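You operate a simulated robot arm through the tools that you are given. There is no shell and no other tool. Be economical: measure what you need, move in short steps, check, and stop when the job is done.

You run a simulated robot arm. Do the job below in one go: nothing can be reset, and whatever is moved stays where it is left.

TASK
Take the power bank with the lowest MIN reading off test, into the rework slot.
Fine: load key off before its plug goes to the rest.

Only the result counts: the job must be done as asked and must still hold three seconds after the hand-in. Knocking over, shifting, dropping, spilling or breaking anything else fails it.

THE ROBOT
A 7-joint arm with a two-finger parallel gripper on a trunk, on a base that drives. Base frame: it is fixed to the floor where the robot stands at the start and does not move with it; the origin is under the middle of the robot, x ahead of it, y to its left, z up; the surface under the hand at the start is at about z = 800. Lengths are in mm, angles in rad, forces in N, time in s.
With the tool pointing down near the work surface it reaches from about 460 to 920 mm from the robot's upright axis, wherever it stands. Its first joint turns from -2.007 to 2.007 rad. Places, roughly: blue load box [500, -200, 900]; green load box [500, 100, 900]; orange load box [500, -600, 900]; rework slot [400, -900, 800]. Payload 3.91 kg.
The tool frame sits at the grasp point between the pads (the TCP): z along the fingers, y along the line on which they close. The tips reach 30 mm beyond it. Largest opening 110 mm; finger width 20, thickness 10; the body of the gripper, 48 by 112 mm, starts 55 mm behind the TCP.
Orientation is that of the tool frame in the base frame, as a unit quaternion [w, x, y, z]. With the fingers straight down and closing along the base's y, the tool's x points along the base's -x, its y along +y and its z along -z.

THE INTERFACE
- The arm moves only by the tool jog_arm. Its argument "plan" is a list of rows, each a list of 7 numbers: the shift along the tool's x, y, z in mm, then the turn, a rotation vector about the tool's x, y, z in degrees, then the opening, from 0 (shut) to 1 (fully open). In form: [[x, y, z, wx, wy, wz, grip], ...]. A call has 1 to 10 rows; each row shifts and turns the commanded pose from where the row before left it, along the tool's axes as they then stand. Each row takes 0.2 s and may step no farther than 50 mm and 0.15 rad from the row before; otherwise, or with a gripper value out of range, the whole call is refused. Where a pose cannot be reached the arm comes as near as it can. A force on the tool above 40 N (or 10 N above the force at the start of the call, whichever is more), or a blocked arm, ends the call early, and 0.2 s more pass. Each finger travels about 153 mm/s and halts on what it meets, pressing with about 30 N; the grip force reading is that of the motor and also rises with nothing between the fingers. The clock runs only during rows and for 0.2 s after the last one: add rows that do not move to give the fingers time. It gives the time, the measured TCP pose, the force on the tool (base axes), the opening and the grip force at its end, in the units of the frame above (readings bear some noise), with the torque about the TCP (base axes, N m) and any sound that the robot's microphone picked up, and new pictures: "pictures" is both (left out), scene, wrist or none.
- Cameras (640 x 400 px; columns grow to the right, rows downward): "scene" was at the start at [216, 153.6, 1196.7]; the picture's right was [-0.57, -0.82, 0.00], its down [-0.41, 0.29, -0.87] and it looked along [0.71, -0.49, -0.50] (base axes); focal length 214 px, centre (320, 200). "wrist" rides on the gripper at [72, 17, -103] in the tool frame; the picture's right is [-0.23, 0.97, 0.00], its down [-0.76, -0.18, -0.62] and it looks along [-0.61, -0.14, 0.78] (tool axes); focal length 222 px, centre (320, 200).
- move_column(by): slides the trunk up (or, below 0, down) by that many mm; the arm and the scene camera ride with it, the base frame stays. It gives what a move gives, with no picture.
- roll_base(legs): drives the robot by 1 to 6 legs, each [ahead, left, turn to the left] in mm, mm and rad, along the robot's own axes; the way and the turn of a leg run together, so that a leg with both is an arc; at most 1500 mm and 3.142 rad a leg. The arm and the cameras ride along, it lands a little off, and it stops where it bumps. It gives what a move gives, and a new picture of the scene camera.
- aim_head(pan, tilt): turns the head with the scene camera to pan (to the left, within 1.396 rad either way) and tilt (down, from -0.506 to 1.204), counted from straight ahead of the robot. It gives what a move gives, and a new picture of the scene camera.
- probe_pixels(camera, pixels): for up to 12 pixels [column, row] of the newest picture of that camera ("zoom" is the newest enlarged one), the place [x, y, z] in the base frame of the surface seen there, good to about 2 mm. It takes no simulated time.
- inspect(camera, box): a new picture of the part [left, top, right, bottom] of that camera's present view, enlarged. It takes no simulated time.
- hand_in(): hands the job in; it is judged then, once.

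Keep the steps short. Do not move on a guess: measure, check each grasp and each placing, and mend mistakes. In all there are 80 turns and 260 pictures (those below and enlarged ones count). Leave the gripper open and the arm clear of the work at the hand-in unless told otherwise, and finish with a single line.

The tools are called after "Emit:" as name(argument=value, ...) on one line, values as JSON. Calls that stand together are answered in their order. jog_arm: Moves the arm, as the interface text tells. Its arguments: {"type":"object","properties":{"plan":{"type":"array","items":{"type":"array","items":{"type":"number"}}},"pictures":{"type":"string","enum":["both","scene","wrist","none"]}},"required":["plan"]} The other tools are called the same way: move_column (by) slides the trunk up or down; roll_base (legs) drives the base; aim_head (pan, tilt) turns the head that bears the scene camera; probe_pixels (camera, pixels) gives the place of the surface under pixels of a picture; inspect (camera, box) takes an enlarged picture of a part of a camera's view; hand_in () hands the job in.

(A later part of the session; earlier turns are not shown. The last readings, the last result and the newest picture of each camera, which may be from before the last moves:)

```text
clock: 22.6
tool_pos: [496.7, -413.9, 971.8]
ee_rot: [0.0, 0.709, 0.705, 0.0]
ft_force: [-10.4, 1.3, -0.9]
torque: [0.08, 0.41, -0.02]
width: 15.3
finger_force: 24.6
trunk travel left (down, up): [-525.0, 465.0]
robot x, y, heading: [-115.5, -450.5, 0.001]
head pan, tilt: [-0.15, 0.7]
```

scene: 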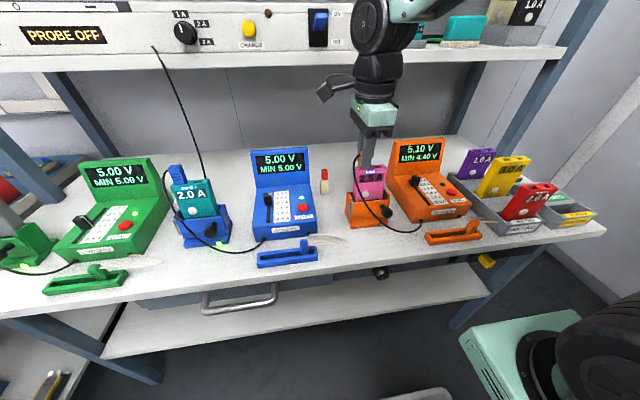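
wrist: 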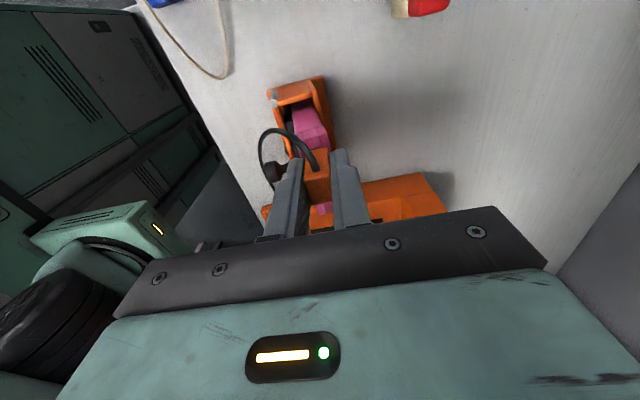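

Ease another 2.5 mm, then pull up in small steps.

Emit:
jog_arm(plan=[[0, -2.5, 0, 0, 0, 0, 0.1], [0, 0, -3, 0, 0, 0, 0.1], [0, 0, -4, 0, 0, 0, 0.1], [0, 0, -5, 0, 0, 0, 0.1], [0, 0, -6, 0, 0, 0, 0.1], [0, 0, 0, 0, 0, 0, 0.1]], pictures="scene")

Emit:
inspect(camera="scene", box=[330, 130, 410, 230])

```text
clock: 24.0
tool_pos: [495.3, -414.2, 990.7]
ee_rot: [0.0, 0.709, 0.705, 0.0]
ft_force: [-0.3, -0.1, 0.5]
torque: [0.01, 0.01, 0.02]
width: 14.7
finger_force: 23.8
trunk travel left (down, up): [-525.0, 465.0]
robot x, y, heading: [-110.0, -452.8, -0.004]
head pan, tilt: [-0.15, 0.7]
```

scene: 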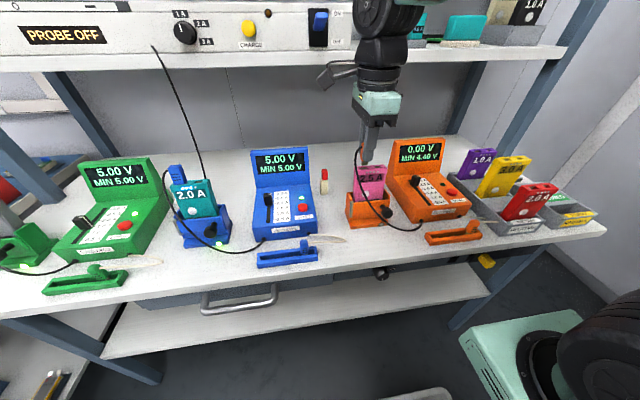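

```text
4.00 times, centred on (370, 180) of scene
```

zoom: 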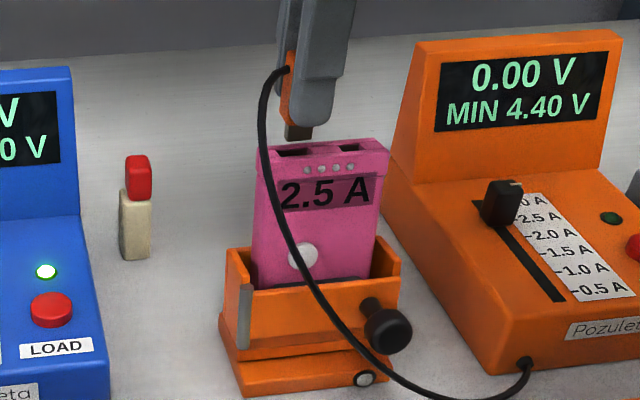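

Plug is out (0.00 V, bank unmoved). I lift, move toward the robot, then right to above the rest.

Emit:
jog_arm(plan=[[0, 0, -35, 0, 0, 0, 0.1], [0, -37, 0, 0, 0, 0, 0.1], [0, -37, 0, 0, 0, 0, 0.1], [0, -37, 0, 0, 0, 0, 0.1], [-41, 0, 0, 0, 0, 0, 0.1], [-41, 0, 0, 0, 0, 0, 0.1], [-41, 0, 0, 0, 0, 0, 0.1], [-40, 0, 0, 0, 0, 0, 0.1], [0, 0, 0, 0, 0, 0, 0.1]], pictures="both")

Emit:
inspect(camera="scene", box=[330, 110, 510, 250])

```text
clock: 26.0
tool_pos: [381.5, -576.2, 1024.9]
ee_rot: [0.001, 0.709, 0.706, 0.0]
ft_force: [-0.1, -0.3, 0.2]
torque: [-0.03, 0.02, 0.03]
width: 14.9
finger_force: 24.2
trunk travel left (down, up): [-525.0, 465.0]
robot x, y, heading: [-113.9, -452.5, -0.004]
head pan, tilt: [-0.15, 0.7]
```

scene: 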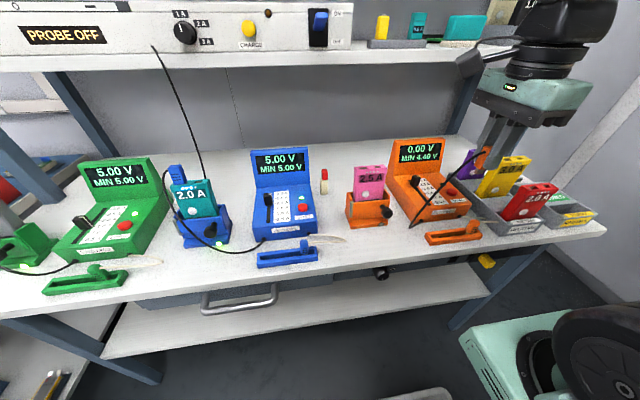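
wrist: 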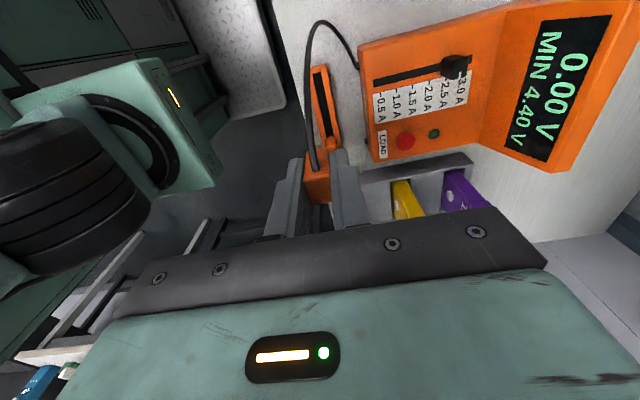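

```text
2.86 times, centred on (420, 180) of scene
```

zoom: 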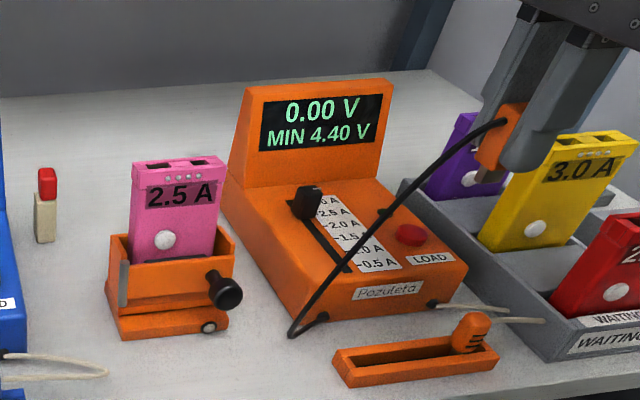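

I refine the channel position using the wrist view and check the plug in hand.

Emit:
inspect(camera="wrist", box=[290, 55, 370, 210])

Emit:
inspect(camera="scene", box=[415, 205, 495, 255])

```text
2.58 times, centred on (330, 132) of wrist
```

zoom: 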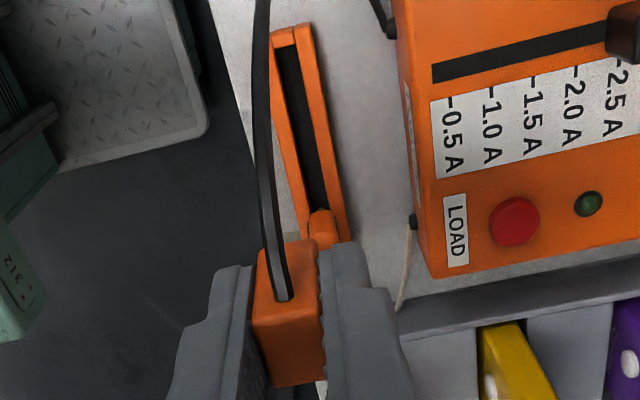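

```text
8.00 times, centred on (455, 230) of scene
```

zoom: 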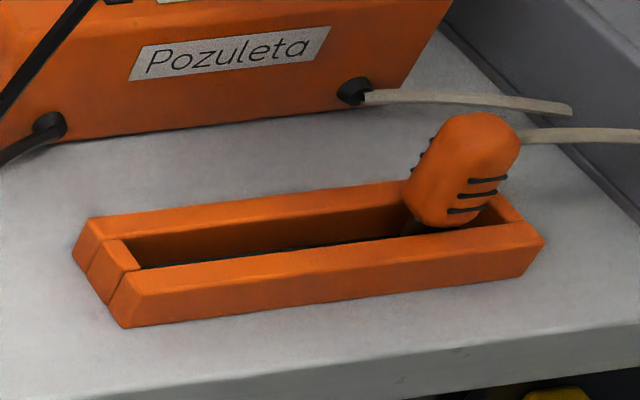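

Emit:
probe_pixels(camera="zoom", pixels=[[200, 262], [200, 236], [200, 207], [200, 214], [300, 252], [300, 220], [300, 200], [380, 240], [380, 190], [250, 257], [130, 270], [110, 235]])

Emit:
inspect(camera="wrist", box=[290, 55, 370, 145])

Emit:
probe_pixels(camera="wrist", pixels=[[318, 100], [329, 100], [324, 100], [315, 75], [320, 75], [326, 75], [321, 120], [334, 130]])

```text
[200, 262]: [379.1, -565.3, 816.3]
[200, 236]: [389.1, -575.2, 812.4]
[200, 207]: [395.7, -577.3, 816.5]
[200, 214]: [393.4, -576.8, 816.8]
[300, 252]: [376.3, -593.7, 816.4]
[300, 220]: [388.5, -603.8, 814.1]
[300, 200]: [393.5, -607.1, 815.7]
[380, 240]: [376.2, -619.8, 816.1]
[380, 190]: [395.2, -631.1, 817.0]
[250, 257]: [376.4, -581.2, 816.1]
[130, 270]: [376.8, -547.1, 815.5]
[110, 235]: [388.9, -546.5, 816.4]
```

```text
4.44 times, centred on (330, 100) of wrist
```

zoom: 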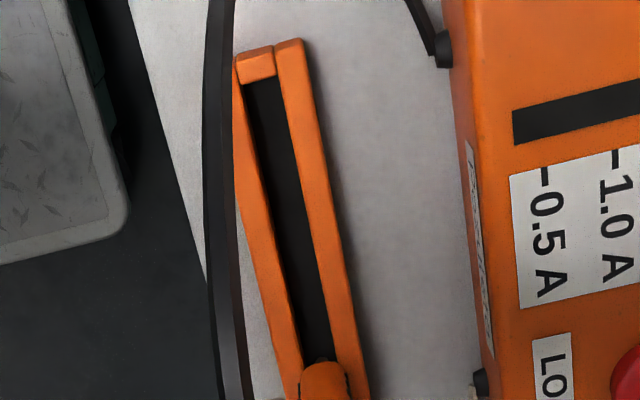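

```text
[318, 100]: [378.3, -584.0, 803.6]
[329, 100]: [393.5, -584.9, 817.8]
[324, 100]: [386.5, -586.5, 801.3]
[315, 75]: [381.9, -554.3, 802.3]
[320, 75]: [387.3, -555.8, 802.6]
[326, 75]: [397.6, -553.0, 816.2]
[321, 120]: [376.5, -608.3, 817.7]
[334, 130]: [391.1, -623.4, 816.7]
```

Channel centre x≈384.2. I descend most of the way and re-measure.

Emit:
jog_arm(plan=[[0, 2, 30, 0, 0, 0, 0.1], [0, 0, 40, 0, 0, 0, 0.1], [0, 0, 40, 0, 0, 0, 0.1], [0, 0, 25, 0, 0, 0, 0.1], [0, 0, 0, 0, 0, 0, 0.1], [0, 0, 0, 0, 0, 0, 0.1]], pictures="both")

Emit:
inspect(camera="scene", box=[410, 180, 490, 250])

Emit:
inspect(camera="wrist", box=[270, 80, 370, 220])

```text
clock: 27.4
tool_pos: [385.5, -576.7, 888.4]
ee_rot: [0.0, 0.709, 0.706, 0.0]
ft_force: [-0.1, -0.2, 0.5]
torque: [0.01, 0.0, -0.02]
width: 14.9
finger_force: 23.7
trunk travel left (down, up): [-525.0, 465.0]
robot x, y, heading: [-113.4, -452.4, -0.004]
head pan, tilt: [-0.15, 0.7]
```

scene: 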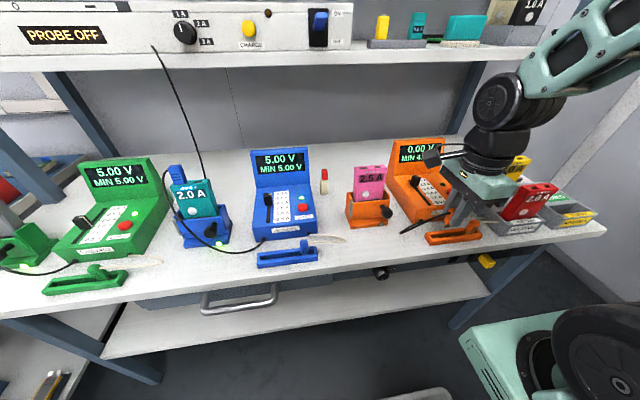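
wrist: 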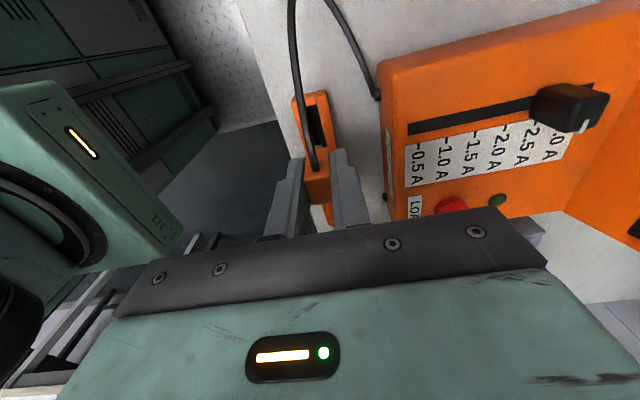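

```text
5.71 times, centred on (450, 215) of scene
```

zoom: 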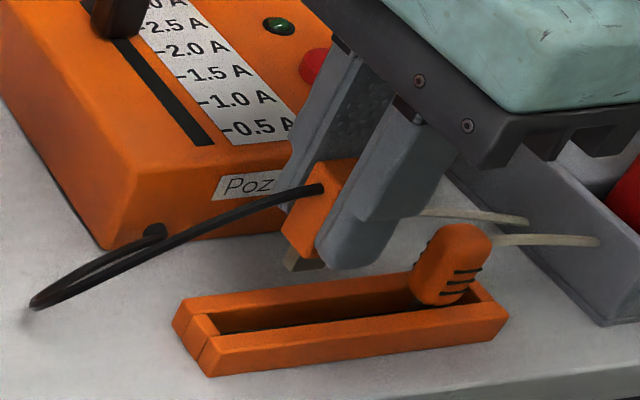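

```text
2.86 times, centred on (320, 150) of wrist
```

zoom: 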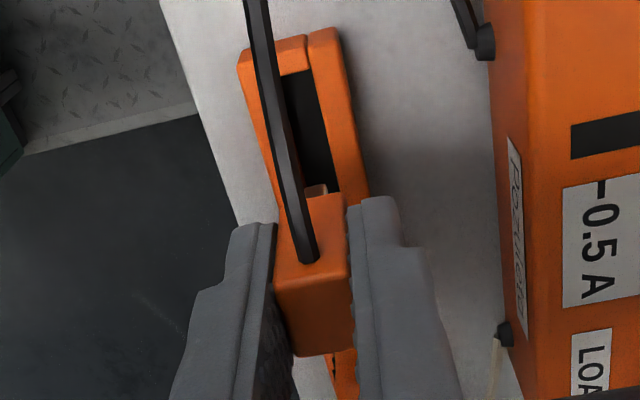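

Verify the tip's actual position.

Emit:
probe_pixels(camera="zoom", pixels=[[308, 191], [322, 188], [316, 190], [285, 240], [340, 215], [320, 280], [290, 345], [345, 340]])

Emit:
inspect(camera="scene", box=[435, 200, 475, 235])

```text
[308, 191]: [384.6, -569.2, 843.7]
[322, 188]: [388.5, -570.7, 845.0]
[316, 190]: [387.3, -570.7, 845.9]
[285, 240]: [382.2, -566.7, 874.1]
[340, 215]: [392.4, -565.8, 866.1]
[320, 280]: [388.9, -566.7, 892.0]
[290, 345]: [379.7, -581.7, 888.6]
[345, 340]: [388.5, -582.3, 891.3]
```

```text
11.43 times, centred on (455, 218) of scene
```

zoom: 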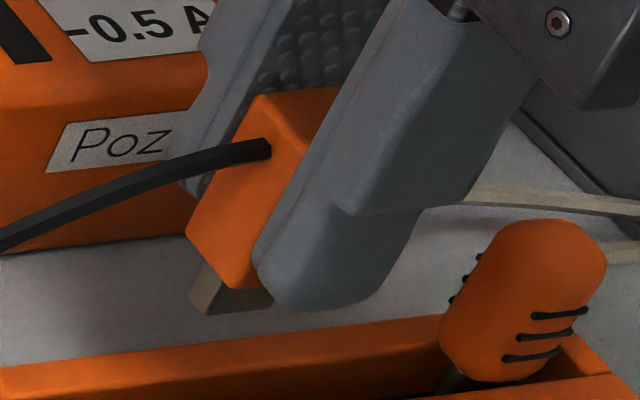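

Tip centre ≈ x 386.5; shift −2 mm and lower into the channel, small steps at the end.

Emit:
jog_arm(plan=[[0, -2.2, 5, 0, 0, 0, 0.1], [0, 0, 15, 0, 0, 0, 0.1], [0, 0, 10, 0, 0, 0, 0.1], [0, 0, 4, 0, 0, 0, 0.1], [0, 0, 2, 0, 0, 0, 0.1], [0, 0, 0, 0, 0, 0, 0.1]], pictures="scene")

Emit:
inspect(camera="scene", box=[415, 195, 485, 250])

```text
clock: 28.8
tool_pos: [383.1, -576.6, 854.0]
ee_rot: [0.0, 0.709, 0.705, -0.001]
ft_force: [1.0, 0.6, -0.2]
torque: [0.01, -0.01, 0.01]
width: 15.0
finger_force: 24.1
trunk travel left (down, up): [-525.0, 465.0]
robot x, y, heading: [-109.4, -453.9, -0.001]
head pan, tilt: [-0.15, 0.7]
```

scene: 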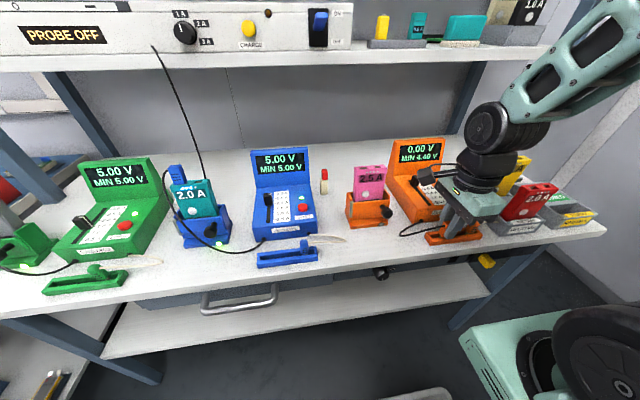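

```text
7.27 times, centred on (450, 222) of scene
```

zoom: 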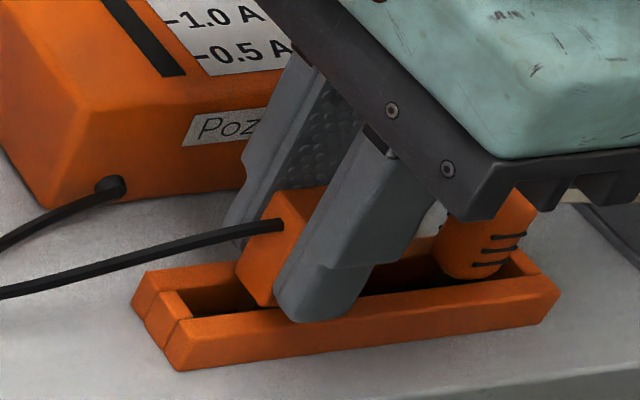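

Tip is in the channel; continue lowering in tiny steps until it rests.

Emit:
jog_arm(plan=[[0, 0, 1.5, 0, 0, 0, 0.1], [0, 0, 1.5, 0, 0, 0, 0.1], [0, 0, 0, 0, 0, 0, 0.1]], pictures="none")

```text
clock: 29.6
tool_pos: [382.7, -575.8, 851.3]
ee_rot: [0.0, 0.709, 0.705, 0.0]
ft_force: [0.5, 0.1, 0.4]
torque: [0.0, 0.02, 0.0]
width: 15.1
finger_force: 23.8
trunk travel left (down, up): [-525.0, 465.0]
robot x, y, heading: [-113.2, -448.0, 0.003]
head pan, tilt: [-0.15, 0.7]
```

Emit:
jog_arm(plan=[[0, 0, 1.5, 0, 0, 0, 0.1], [0, 0, 1.5, 0, 0, 0, 0.1], [0, 0, 0, 0, 0, 0, 0.1]], pictures="scene")

Emit:
inspect(camera="scene", box=[430, 210, 470, 245])

```text
clock: 30.4
tool_pos: [381.6, -576.5, 848.5]
ee_rot: [0.001, 0.709, 0.705, 0.001]
ft_force: [0.9, 1.2, 17.8]
torque: [0.01, -0.03, 0.03]
width: 15.0
finger_force: 24.3
trunk travel left (down, up): [-525.0, 465.0]
robot x, y, heading: [-107.3, -449.4, -0.006]
head pan, tilt: [-0.15, 0.7]
```

scene: 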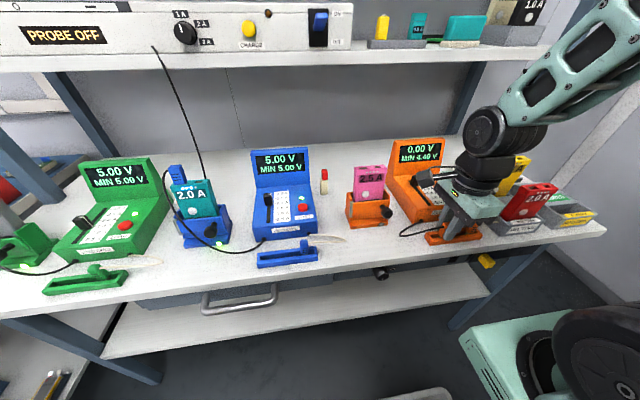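

```text
11.43 times, centred on (450, 228) of scene
```

zoom: 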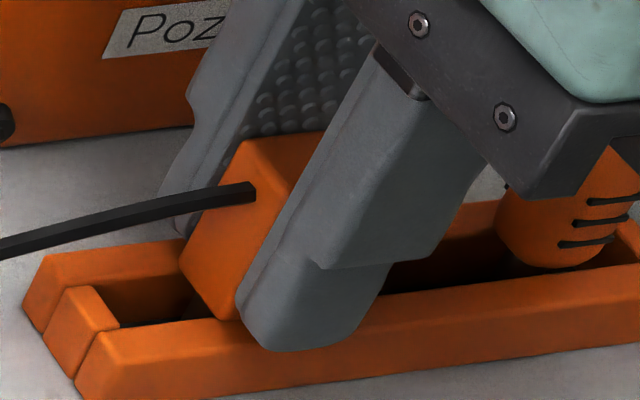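

Contact at TCP z≈848.5 (17.8 N). Ease 1.5 mm up and open slowly.

Emit:
jog_arm(plan=[[0, 0, -1.3, 0, 0, 0, 0.1], [0, 0, 0, 0, 0, 0, 0.17], [0, 0, 0, 0, 0, 0, 0.25], [0, 0, 0, 0, 0, 0, 0.35], [0, 0, 0, 0, 0, 0, 0.35], [0, 0, -20, 0, 0, 0, 0.35], [0, 0, -40, 0, 0, 0, 0.35], [0, 0, -40, 0, 0, 0, 0.35], [0, 0, 0, 0, 0, 0, 0.35]], pictures="both")

Emit:
inspect(camera="scene", box=[395, 195, 495, 250])

Emit:
inspect(camera="wrist", box=[270, 60, 370, 220])

```text
clock: 32.4
tool_pos: [383.2, -576.3, 950.5]
ee_rot: [0.0, 0.71, 0.705, 0.0]
ft_force: [-0.3, -0.6, -0.3]
torque: [0.05, -0.01, 0.0]
width: 38.7
finger_force: 0.0
trunk travel left (down, up): [-525.0, 465.0]
robot x, y, heading: [-109.6, -455.4, -0.004]
head pan, tilt: [-0.15, 0.7]
```

scene: 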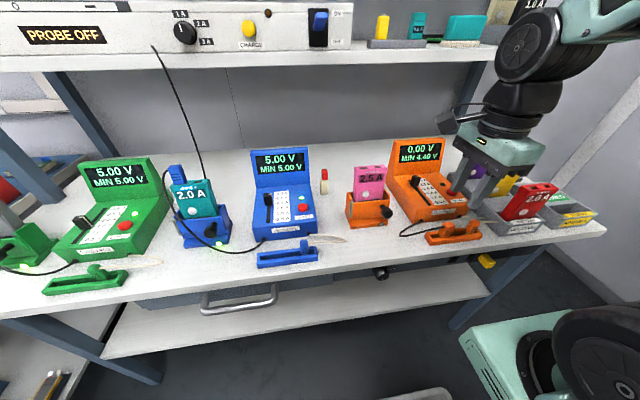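
wrist: 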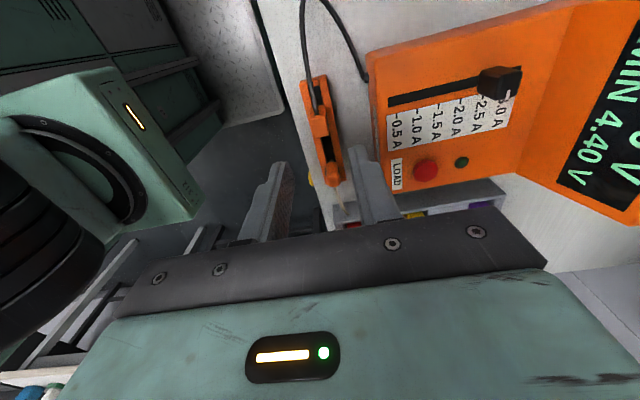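

```text
6.40 times, centred on (445, 222) of scene
```

zoom: 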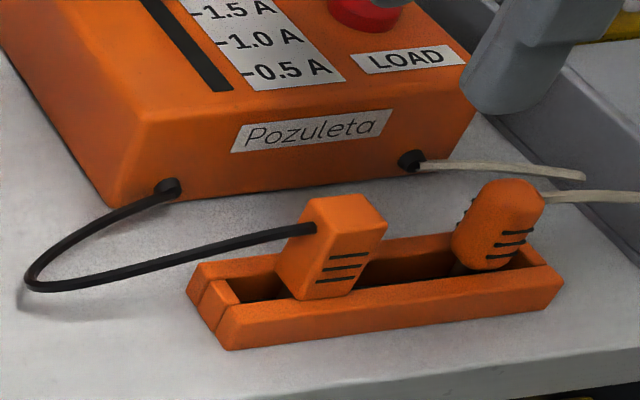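

```text
2.50 times, centred on (320, 140) of wrist
```

zoom: 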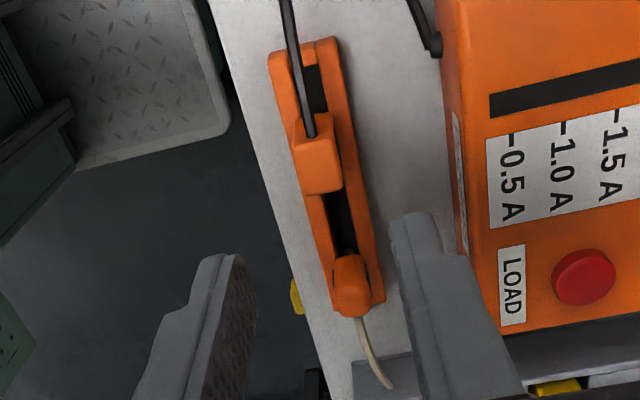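

The plug sits in the rest. Next, the cradle: I study the gate and knob.

Emit:
inspect(camera="scene", box=[340, 160, 400, 230])

Emit:
inspect(camera="scene", box=[165, 175, 240, 255])

```text
5.71 times, centred on (370, 195) of scene
```

zoom: 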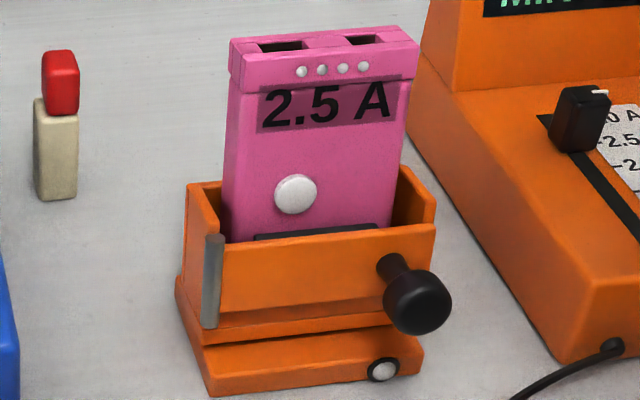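

```text
5.00 times, centred on (202, 215) of scene
```

zoom: 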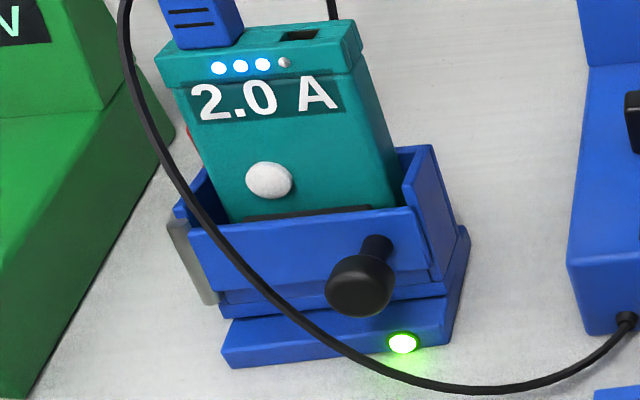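

I measure the gate, hinge, knob and pad.

Emit:
inspect(camera="scene", box=[340, 185, 400, 230])

```text
8.89 times, centred on (370, 208) of scene
```

zoom: 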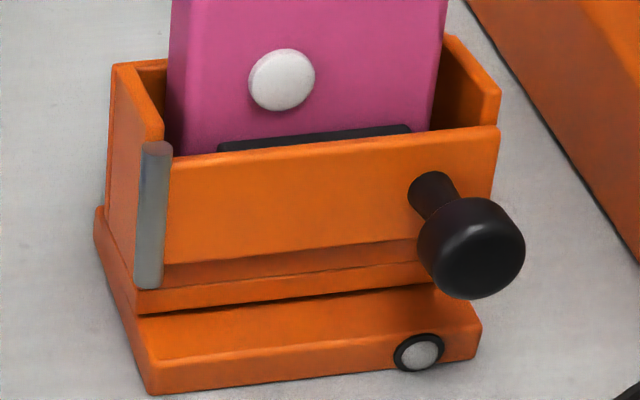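

Emit:
probe_pixels(camera="zoom", pixels=[[155, 150], [155, 270], [200, 160], [480, 132], [300, 210], [430, 185], [470, 205], [470, 250], [320, 142], [490, 75], [230, 100], [300, 250]])

Emit:
inspect(camera="wrist", box=[290, 0, 370, 50])

```text
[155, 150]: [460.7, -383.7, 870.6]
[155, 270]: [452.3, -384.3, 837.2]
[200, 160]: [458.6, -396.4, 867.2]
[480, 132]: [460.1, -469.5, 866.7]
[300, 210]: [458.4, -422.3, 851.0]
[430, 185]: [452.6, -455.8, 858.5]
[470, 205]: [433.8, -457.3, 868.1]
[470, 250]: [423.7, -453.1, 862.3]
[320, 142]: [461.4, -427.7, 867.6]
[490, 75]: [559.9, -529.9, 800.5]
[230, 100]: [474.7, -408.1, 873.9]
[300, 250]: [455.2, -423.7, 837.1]
```

```text
8.00 times, centred on (330, 25) of wrist
```

zoom: 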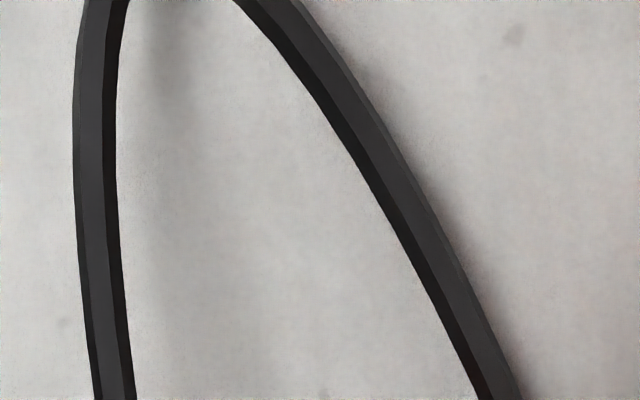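

The gate is hinged at (≈460, −384); the knob sits at ≈(431, −457, 858). I'll grip the knob across y and swing it open, so I turn the wrist back −90° while rising.

Emit:
jog_arm(plan=[[0, 0, -5, 0, 0, -8.5, 0.5], [0, 0, -5, 0, 0, -8.5, 0.5], [0, 0, -5, 0, 0, -8.5, 0.5], [0, 0, -5, 0, 0, -8.5, 0.5], [0, 0, -5, 0, 0, -8.5, 0.5], [0, 0, -5, 0, 0, -8.5, 0.5], [0, 0, -5, 0, 0, -8.5, 0.5], [0, 0, -5, 0, 0, -8.5, 0.5], [0, 0, -5, 0, 0, -8.5, 0.5], [0, 0, -5, 0, 0, -8.5, 0.5]], pictures="none")

Emit:
jog_arm(plan=[[0, 0, 0, 0, 0, -5.4, 0.5], [-15, 40, 0, 0, 0, 0, 0.5], [-15, 40, 0, 0, 0, 0, 0.5], [0, 37, 0, 0, 0, 0, 0.5], [0, 0, 0, 0, 0, 0, 0.5]], pictures="both")

Emit:
inspect(camera="wrist", box=[240, 40, 400, 180])

```text
clock: 34.6
tool_pos: [383.5, -576.7, 998.8]
ee_rot: [0.0, 0.045, 0.999, 0.0]
ft_force: [-0.8, 0.1, -0.3]
torque: [-0.01, -0.04, 0.02]
width: 54.9
finger_force: 0.0
trunk travel left (down, up): [-525.0, 465.0]
robot x, y, heading: [-111.9, -453.6, -0.002]
head pan, tilt: [-0.15, 0.7]
```

```text
clock: 35.8
tool_pos: [411.8, -458.7, 1000.5]
ee_rot: [-0.001, -0.001, 1.0, 0.0]
ft_force: [-0.7, 0.2, -0.6]
torque: [-0.01, 0.01, 0.01]
width: 54.8
finger_force: 0.0
trunk travel left (down, up): [-525.0, 465.0]
robot x, y, heading: [-113.6, -454.6, -0.005]
head pan, tilt: [-0.15, 0.7]
```

scene: 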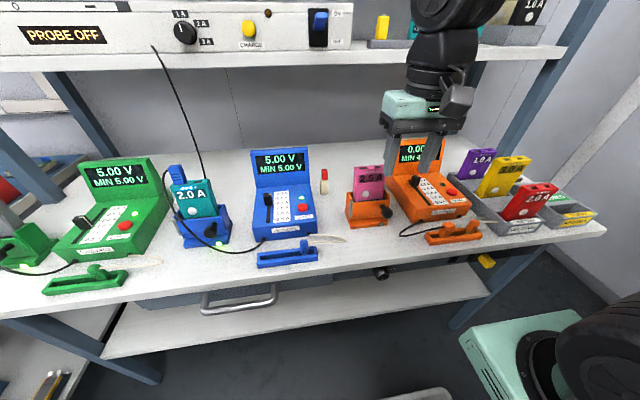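
wrist: 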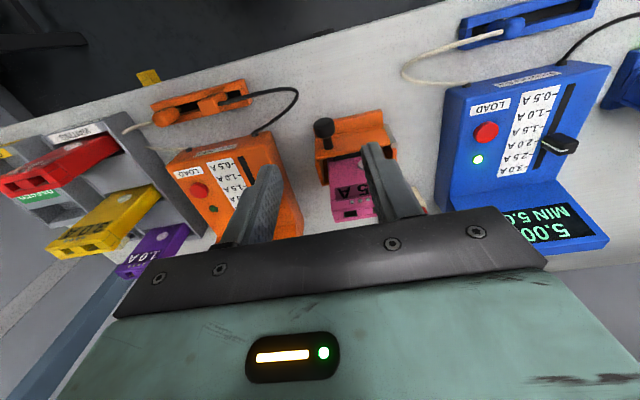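

```text
2.86 times, centred on (320, 110) of wrist
```

zoom: 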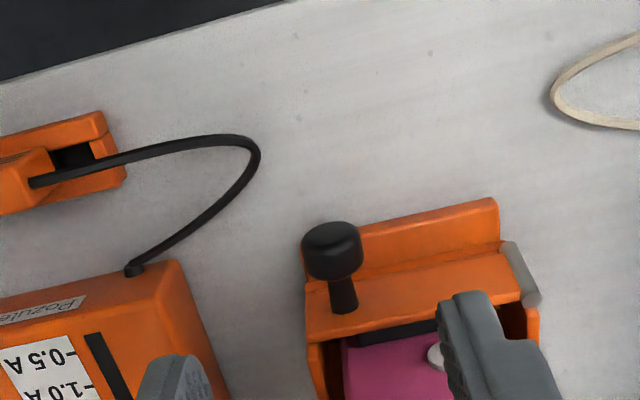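

Emit:
inspect(camera="wrist", box=[300, 80, 380, 160])

```text
5.00 times, centred on (340, 120) of wrist
```

zoom: 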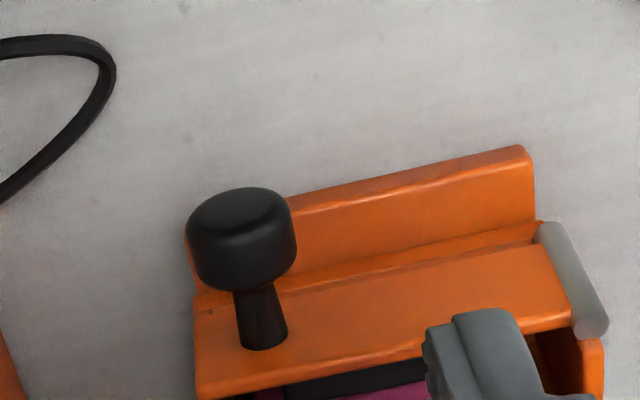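

Emit:
probe_pixels(camera="zoom", pixels=[[240, 205], [195, 235], [288, 225], [240, 275], [215, 280], [280, 265], [260, 320], [262, 340], [400, 200], [550, 240], [595, 320], [240, 235]])

```text
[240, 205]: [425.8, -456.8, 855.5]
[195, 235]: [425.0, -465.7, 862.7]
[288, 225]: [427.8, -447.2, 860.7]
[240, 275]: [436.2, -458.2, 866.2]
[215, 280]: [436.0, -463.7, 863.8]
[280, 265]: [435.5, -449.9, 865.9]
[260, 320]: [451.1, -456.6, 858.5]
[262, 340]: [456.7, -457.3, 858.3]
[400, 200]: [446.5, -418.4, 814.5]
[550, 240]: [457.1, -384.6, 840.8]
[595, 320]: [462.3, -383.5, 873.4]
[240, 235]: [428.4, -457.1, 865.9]
```

Knob head: centre ≈(431, −457, 855), Ø≈22. I descend around it and grip.

Emit:
jog_arm(plan=[[-18, 1.5, 0, 0, 0, 0, 0.5], [0, 0, 45, 0, 0, 0, 0.5], [0, 0, 45, 0, 0, 0, 0.5], [0, 0, 35, 0, 0, 0, 0.5], [0, 0, 15, 0, 0, 0, 0.5], [0, 0, 0, 0, 0, 0, 0.5]], pictures="both")

Emit:
inspect(camera="scene", box=[340, 160, 420, 240])

```text
clock: 37.2
tool_pos: [430.2, -458.1, 858.4]
ee_rot: [0.0, -0.001, 1.0, 0.0]
ft_force: [0.0, 0.0, -0.2]
torque: [0.0, 0.02, -0.01]
width: 54.7
finger_force: 0.1
trunk travel left (down, up): [-525.0, 465.0]
robot x, y, heading: [-107.4, -454.6, -0.006]
head pan, tilt: [-0.15, 0.7]
```

scene: 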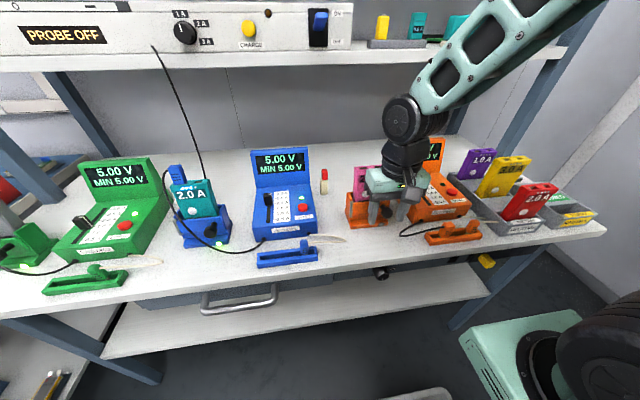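
wrist: 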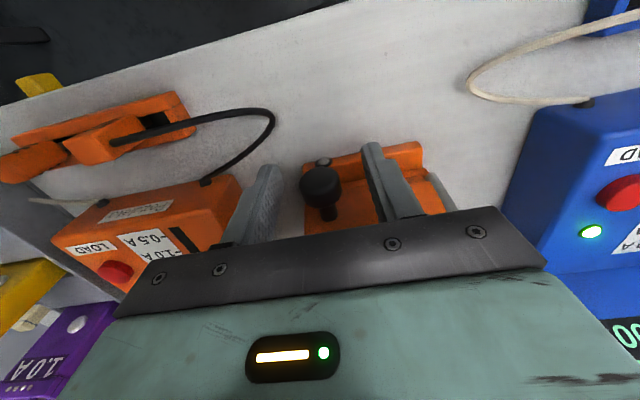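

```text
5.00 times, centred on (380, 200) of scene
```

zoom: 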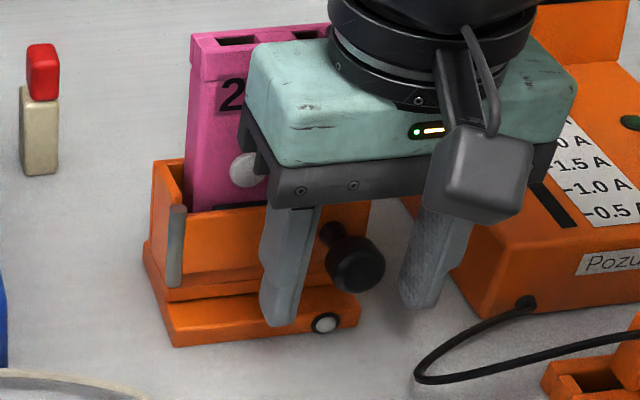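

The knob lies between the fingers. Close on it.

Emit:
jog_arm(plan=[[0, 0, 0, 0, 0, 0, 0.3], [0, 0, 0, 0, 0, 0, 0.12], [0, 0, 0, 0, 0, 0, 0.12], [0, 0, 0, 0, 0, 0, 0.12]], pictures="wrist")

```text
clock: 38.2
tool_pos: [430.5, -458.4, 858.4]
ee_rot: [0.0, 0.0, 1.0, 0.0]
ft_force: [0.3, 1.7, -4.3]
torque: [0.0, -0.17, 0.01]
width: 23.0
finger_force: 45.2
trunk travel left (down, up): [-525.0, 465.0]
robot x, y, heading: [-108.4, -453.9, -0.005]
head pan, tilt: [-0.15, 0.7]
```

wrist: 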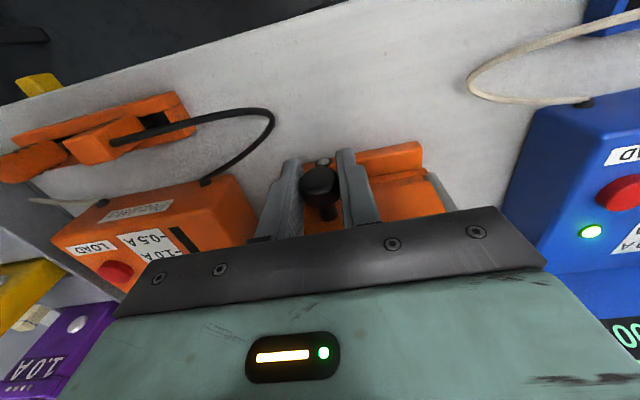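

Gripped (23 mm). Begin the swing with two small steps.

Emit:
jog_arm(plan=[[3.7, 1.7, 0, 0, 0, 3, 0.12], [3.7, 1.7, 0, 0, 0, 3, 0.12], [3.7, 1.7, 0, 0, 0, 3, 0.12], [0, 0, 0, 0, 0, 0, 0.12]], pictures="scene")

Emit:
inspect(camera="scene", box=[340, 160, 420, 240])

```text
clock: 39.2
tool_pos: [418.9, -451.8, 860.7]
ee_rot: [0.001, 0.079, 0.997, 0.0]
ft_force: [-1.0, -10.3, 27.6]
torque: [-0.09, -0.24, -0.12]
width: 23.4
finger_force: 45.5
trunk travel left (down, up): [-525.0, 465.0]
robot x, y, heading: [-113.3, -452.4, -0.005]
head pan, tilt: [-0.15, 0.7]
```

scene: 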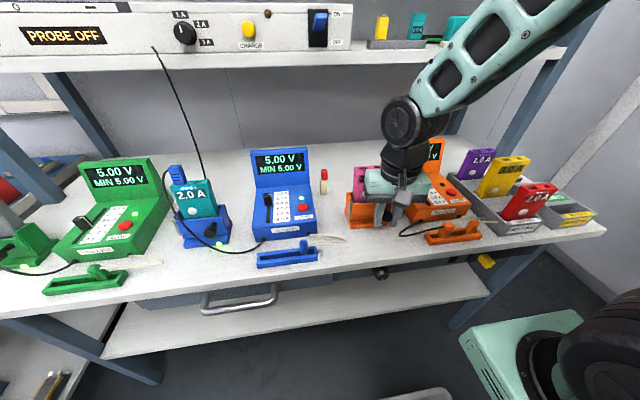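

```text
5.00 times, centred on (380, 200) of scene
```

zoom: 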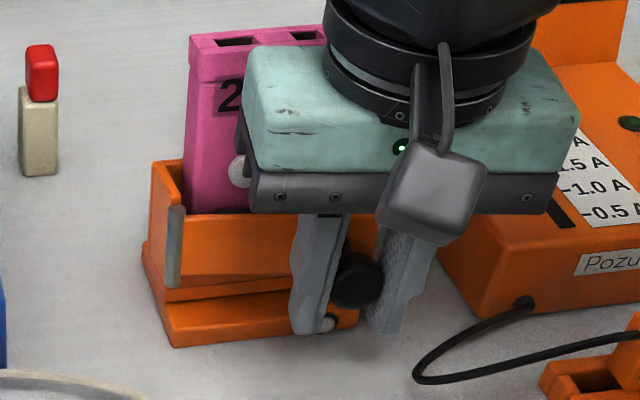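

The gate is moving, but the force is +27 N upward: a fingertip likely touches something. Probe around the tip.

Emit:
probe_pixels(camera="zoom", pixels=[[328, 324], [305, 325], [345, 312], [260, 310], [250, 330], [385, 325], [200, 265], [280, 280], [350, 270]])

```text
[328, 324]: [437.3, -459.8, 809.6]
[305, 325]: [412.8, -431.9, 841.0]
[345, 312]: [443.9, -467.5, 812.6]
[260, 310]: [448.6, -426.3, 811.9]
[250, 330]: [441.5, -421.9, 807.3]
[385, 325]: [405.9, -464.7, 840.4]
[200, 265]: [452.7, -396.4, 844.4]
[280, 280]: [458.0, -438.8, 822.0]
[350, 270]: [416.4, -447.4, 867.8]
```

Nothing under the tip; rather the cradle leans back (hinge pin top x 460.7, bottom 452.3), so the gate rises as it opens. I relieve upward and follow the tilted arc.

Emit:
jog_arm(plan=[[0, 0, -2.2, 0, 0, 0, 0.12], [7.4, 3.5, -1.3, 0, 0, 6, 0.12], [9.27, 4.54, -1.5, 0, 0, 7.5, 0.12], [0, 0, 0, 0, 0, 0, 0.12]], pictures="scene")

Emit:
inspect(camera="scene", box=[340, 160, 420, 240])

```text
clock: 40.2
tool_pos: [403.7, -440.6, 862.6]
ee_rot: [-0.003, 0.194, 0.981, -0.001]
ft_force: [-5.8, 3.7, -30.0]
torque: [-0.07, -0.49, 0.29]
width: 22.7
finger_force: 45.1
trunk travel left (down, up): [-525.0, 465.0]
robot x, y, heading: [-108.6, -457.5, -0.002]
head pan, tilt: [-0.15, 0.7]
```

scene: 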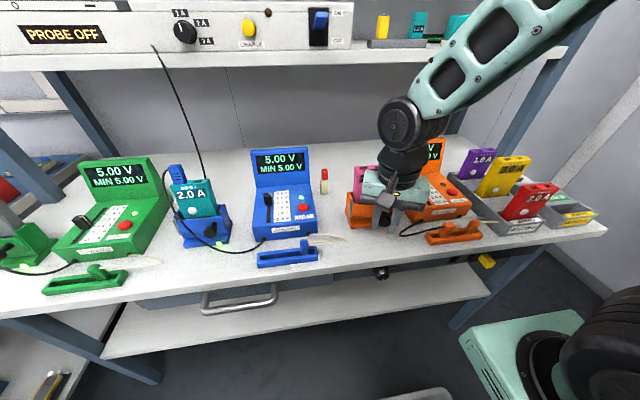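

```text
5.00 times, centred on (380, 200) of scene
```

zoom: 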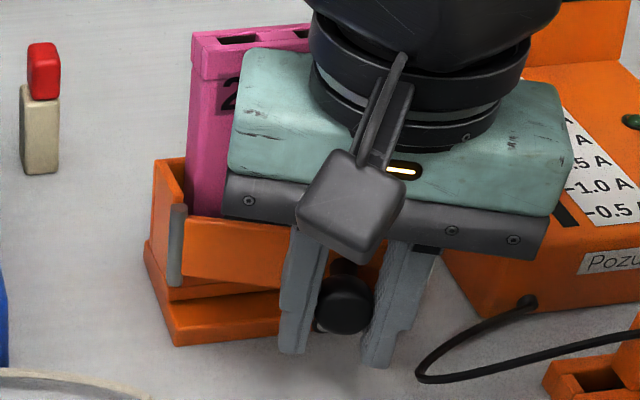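

Now −30 N: no more rise needed. I open the fingers slightly to relax forces and see whether the gate stays.

Emit:
jog_arm(plan=[[0, 0, 0, 0, 0, 0, 0.25], [0, 0, 0, 0, 0, 0, 0.3], [0, 0, 0, 0, 0, 0, 0.3]], pictures="both")

Emit:
inspect(camera="wrist", box=[270, 120, 430, 240])

Emit:
inspect(camera="scene", box=[340, 160, 420, 240])

```text
clock: 41.0
tool_pos: [405.3, -441.4, 865.2]
ee_rot: [0.0, 0.194, 0.981, 0.0]
ft_force: [-0.4, -0.3, 0.3]
torque: [0.04, 0.0, 0.05]
width: 32.9
finger_force: 0.1
trunk travel left (down, up): [-525.0, 465.0]
robot x, y, heading: [-114.8, -452.4, 0.002]
head pan, tilt: [-0.15, 0.7]
```

scene: 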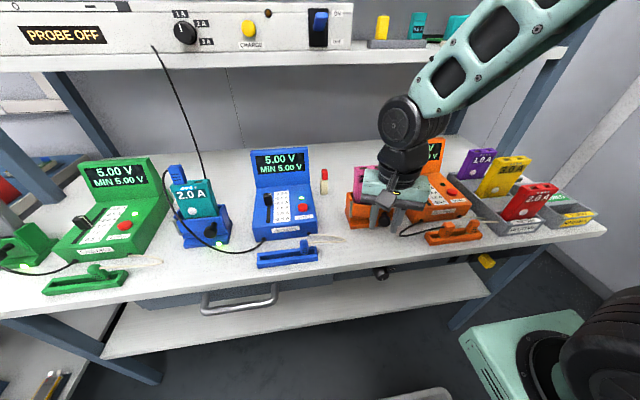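
wrist: 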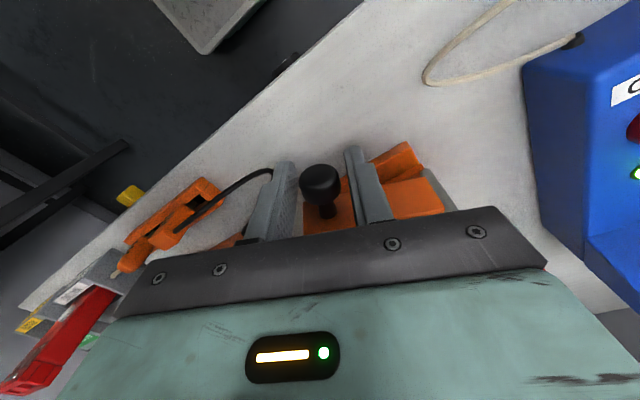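

```text
3.33 times, centred on (350, 180) of wrist
```

zoom: 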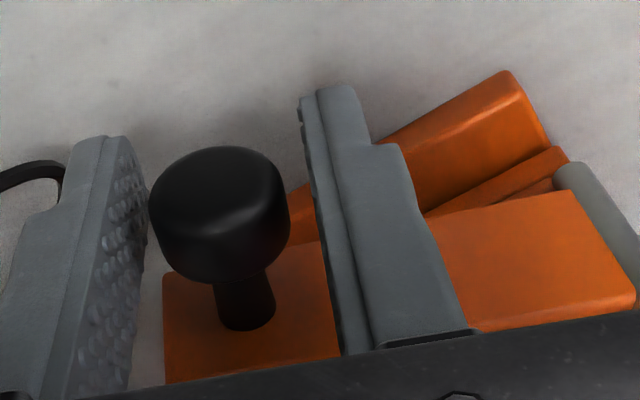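

```text
5.00 times, centred on (380, 200) of scene
```

zoom: 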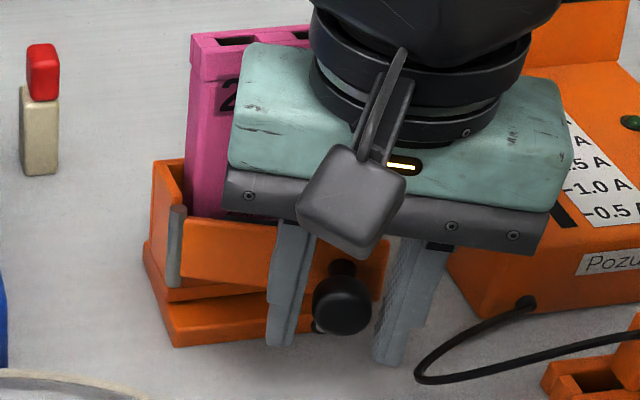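

The gate stays open ~22°. Measure knob/gate heights now.

Emit:
probe_pixels(camera="zoom", pixels=[[340, 275], [320, 300], [362, 300], [340, 265], [200, 218], [260, 225], [180, 210], [175, 280], [270, 280], [375, 280]])

Emit:
inspect(camera="scene", box=[345, 180, 400, 235])

```text
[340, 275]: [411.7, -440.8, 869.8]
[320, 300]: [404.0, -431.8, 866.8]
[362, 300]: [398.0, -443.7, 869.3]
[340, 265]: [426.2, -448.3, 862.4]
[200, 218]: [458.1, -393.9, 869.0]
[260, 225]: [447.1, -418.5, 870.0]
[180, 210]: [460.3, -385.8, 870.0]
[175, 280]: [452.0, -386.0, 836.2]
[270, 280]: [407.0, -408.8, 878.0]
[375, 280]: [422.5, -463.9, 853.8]
```

```text
7.27 times, centred on (372, 208) of scene
```

zoom: 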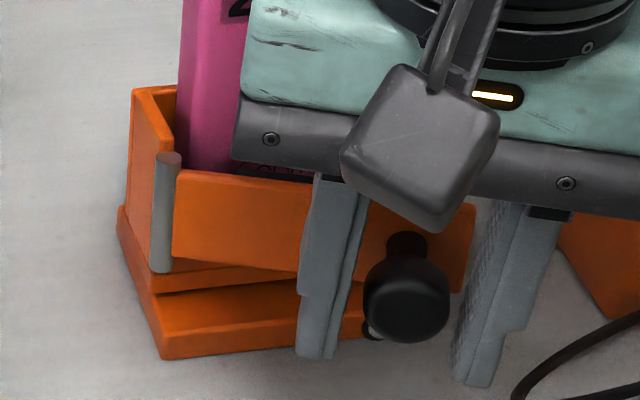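

The lean is ≈0.15 rad. Regrip the knob 2.5 mm lower and continue the swing with gentler rise.

Emit:
jog_arm(plan=[[0, 0, 2.3, 0, 0, 0, 0.3], [0, 0, 0, 0, 0, 0, 0.15], [0, 0, 0, 0, 0, 0, 0.15], [9.27, 4.54, -1.0, 0, 0, 7.5, 0.15], [9.27, 4.54, -0.9, 0, 0, 7.5, 0.15], [0, 0, 0, 0, 0, 0, 0.15]], pictures="none")

```text
clock: 42.4
tool_pos: [392.1, -424.1, 863.8]
ee_rot: [0.0, 0.322, 0.947, 0.0]
ft_force: [0.8, -1.1, 3.0]
torque: [-0.32, -0.59, 0.01]
width: 22.9
finger_force: 44.8
trunk travel left (down, up): [-525.0, 465.0]
robot x, y, heading: [-113.6, -452.0, -0.001]
head pan, tilt: [-0.15, 0.7]
```

Forces are low now. Continue to about 67°.

Emit:
jog_arm(plan=[[9.27, 4.54, -0.7, 0, 0, 7.5, 0.15], [9.27, 4.54, -0.5, 0, 0, 7.5, 0.15], [9.27, 4.54, -0.3, 0, 0, 7.5, 0.15], [9.27, 4.54, 0, 0, 0, 7.5, 0.15], [0, 0, 0, 0, 0, 0, 0.15]], pictures="scene")

Emit:
inspect(camera="scene", box=[330, 150, 420, 240])

```text
clock: 43.6
tool_pos: [381.7, -385.2, 865.6]
ee_rot: [-0.001, 0.556, 0.831, 0.0]
ft_force: [4.5, -2.9, -5.6]
torque: [-0.54, -0.33, -0.08]
width: 23.0
finger_force: 45.2
trunk travel left (down, up): [-525.0, 465.0]
robot x, y, heading: [-112.0, -453.3, -0.001]
head pan, tilt: [-0.15, 0.7]
```

scene: 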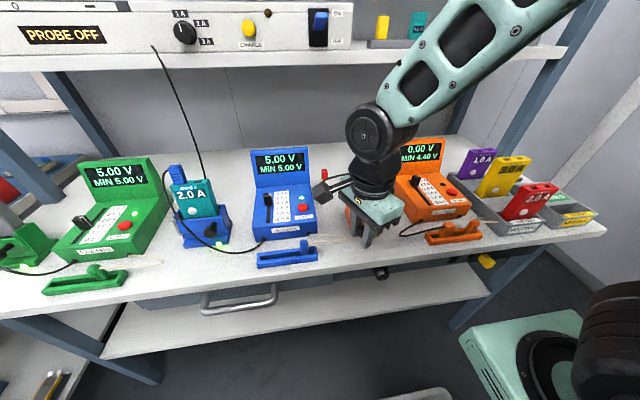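

```text
4.44 times, centred on (375, 195) of scene
```

zoom: 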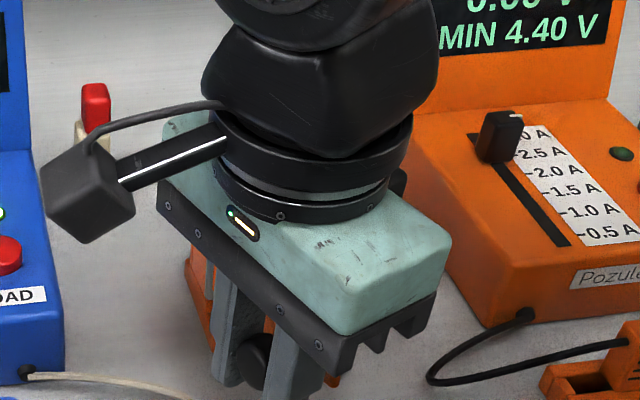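

Gate is open ~67°. Release and lift straight up.

Emit:
jog_arm(plan=[[0, 0, 0, 0, 0, 0, 0.3], [0, 0, 0, 0, 0, 0, 0.35], [0, 0, -30, 0, 0, 0, 0.35], [0, 0, -45, 0, 0, 0, 0.4], [0, 0, -45, 0, 0, 0, 0.5], [0, 0, -45, 0, 0, 0, 0.5], [0, 0, 0, 0, 0, 7.5, 0.5], [0, 0, 0, 0, 0, 7.5, 0.5], [0, 0, 0, 0, 0, 7.5, 0.5], [0, 0, 0, 0, 0, 0, 0.5]], pictures="both")

Emit:
inspect(camera="scene", box=[330, 150, 420, 240])

```text
clock: 45.8
tool_pos: [382.4, -384.5, 1030.0]
ee_rot: [0.001, 0.707, 0.707, 0.0]
ft_force: [-0.3, 0.2, 0.1]
torque: [-0.01, -0.01, 0.0]
width: 54.9
finger_force: 0.0
trunk travel left (down, up): [-525.0, 465.0]
robot x, y, heading: [-114.2, -452.2, 0.0]
head pan, tilt: [-0.15, 0.7]
```

scene: 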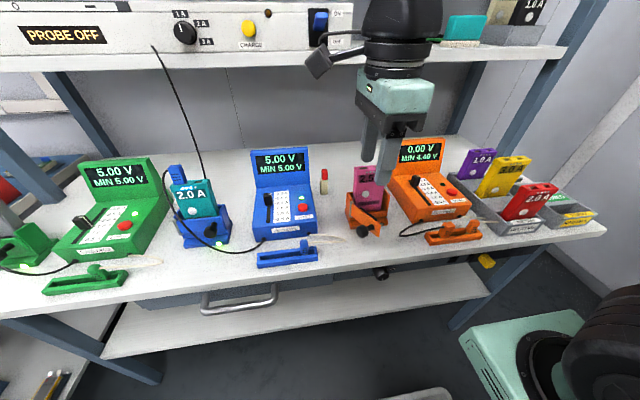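
wrist: 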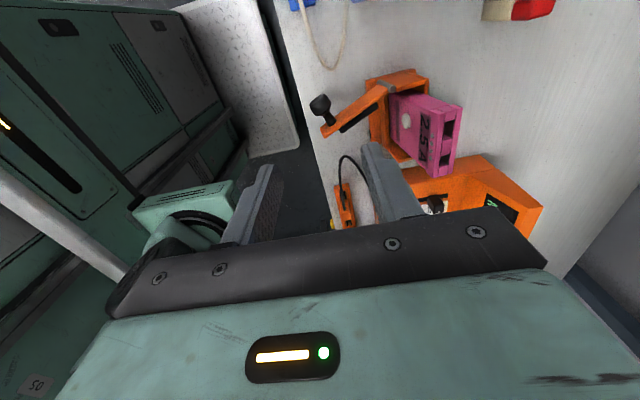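

```text
4.44 times, centred on (375, 195) of scene
```

zoom: 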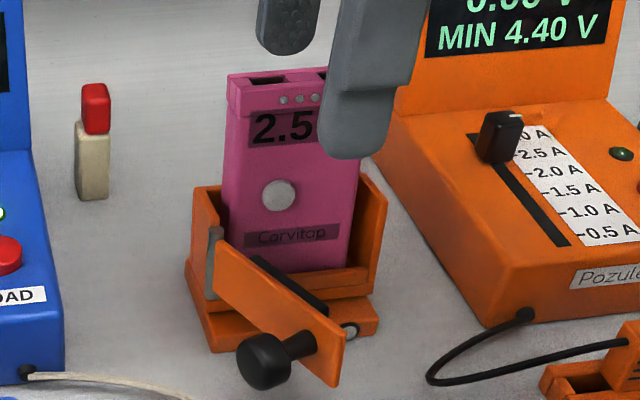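

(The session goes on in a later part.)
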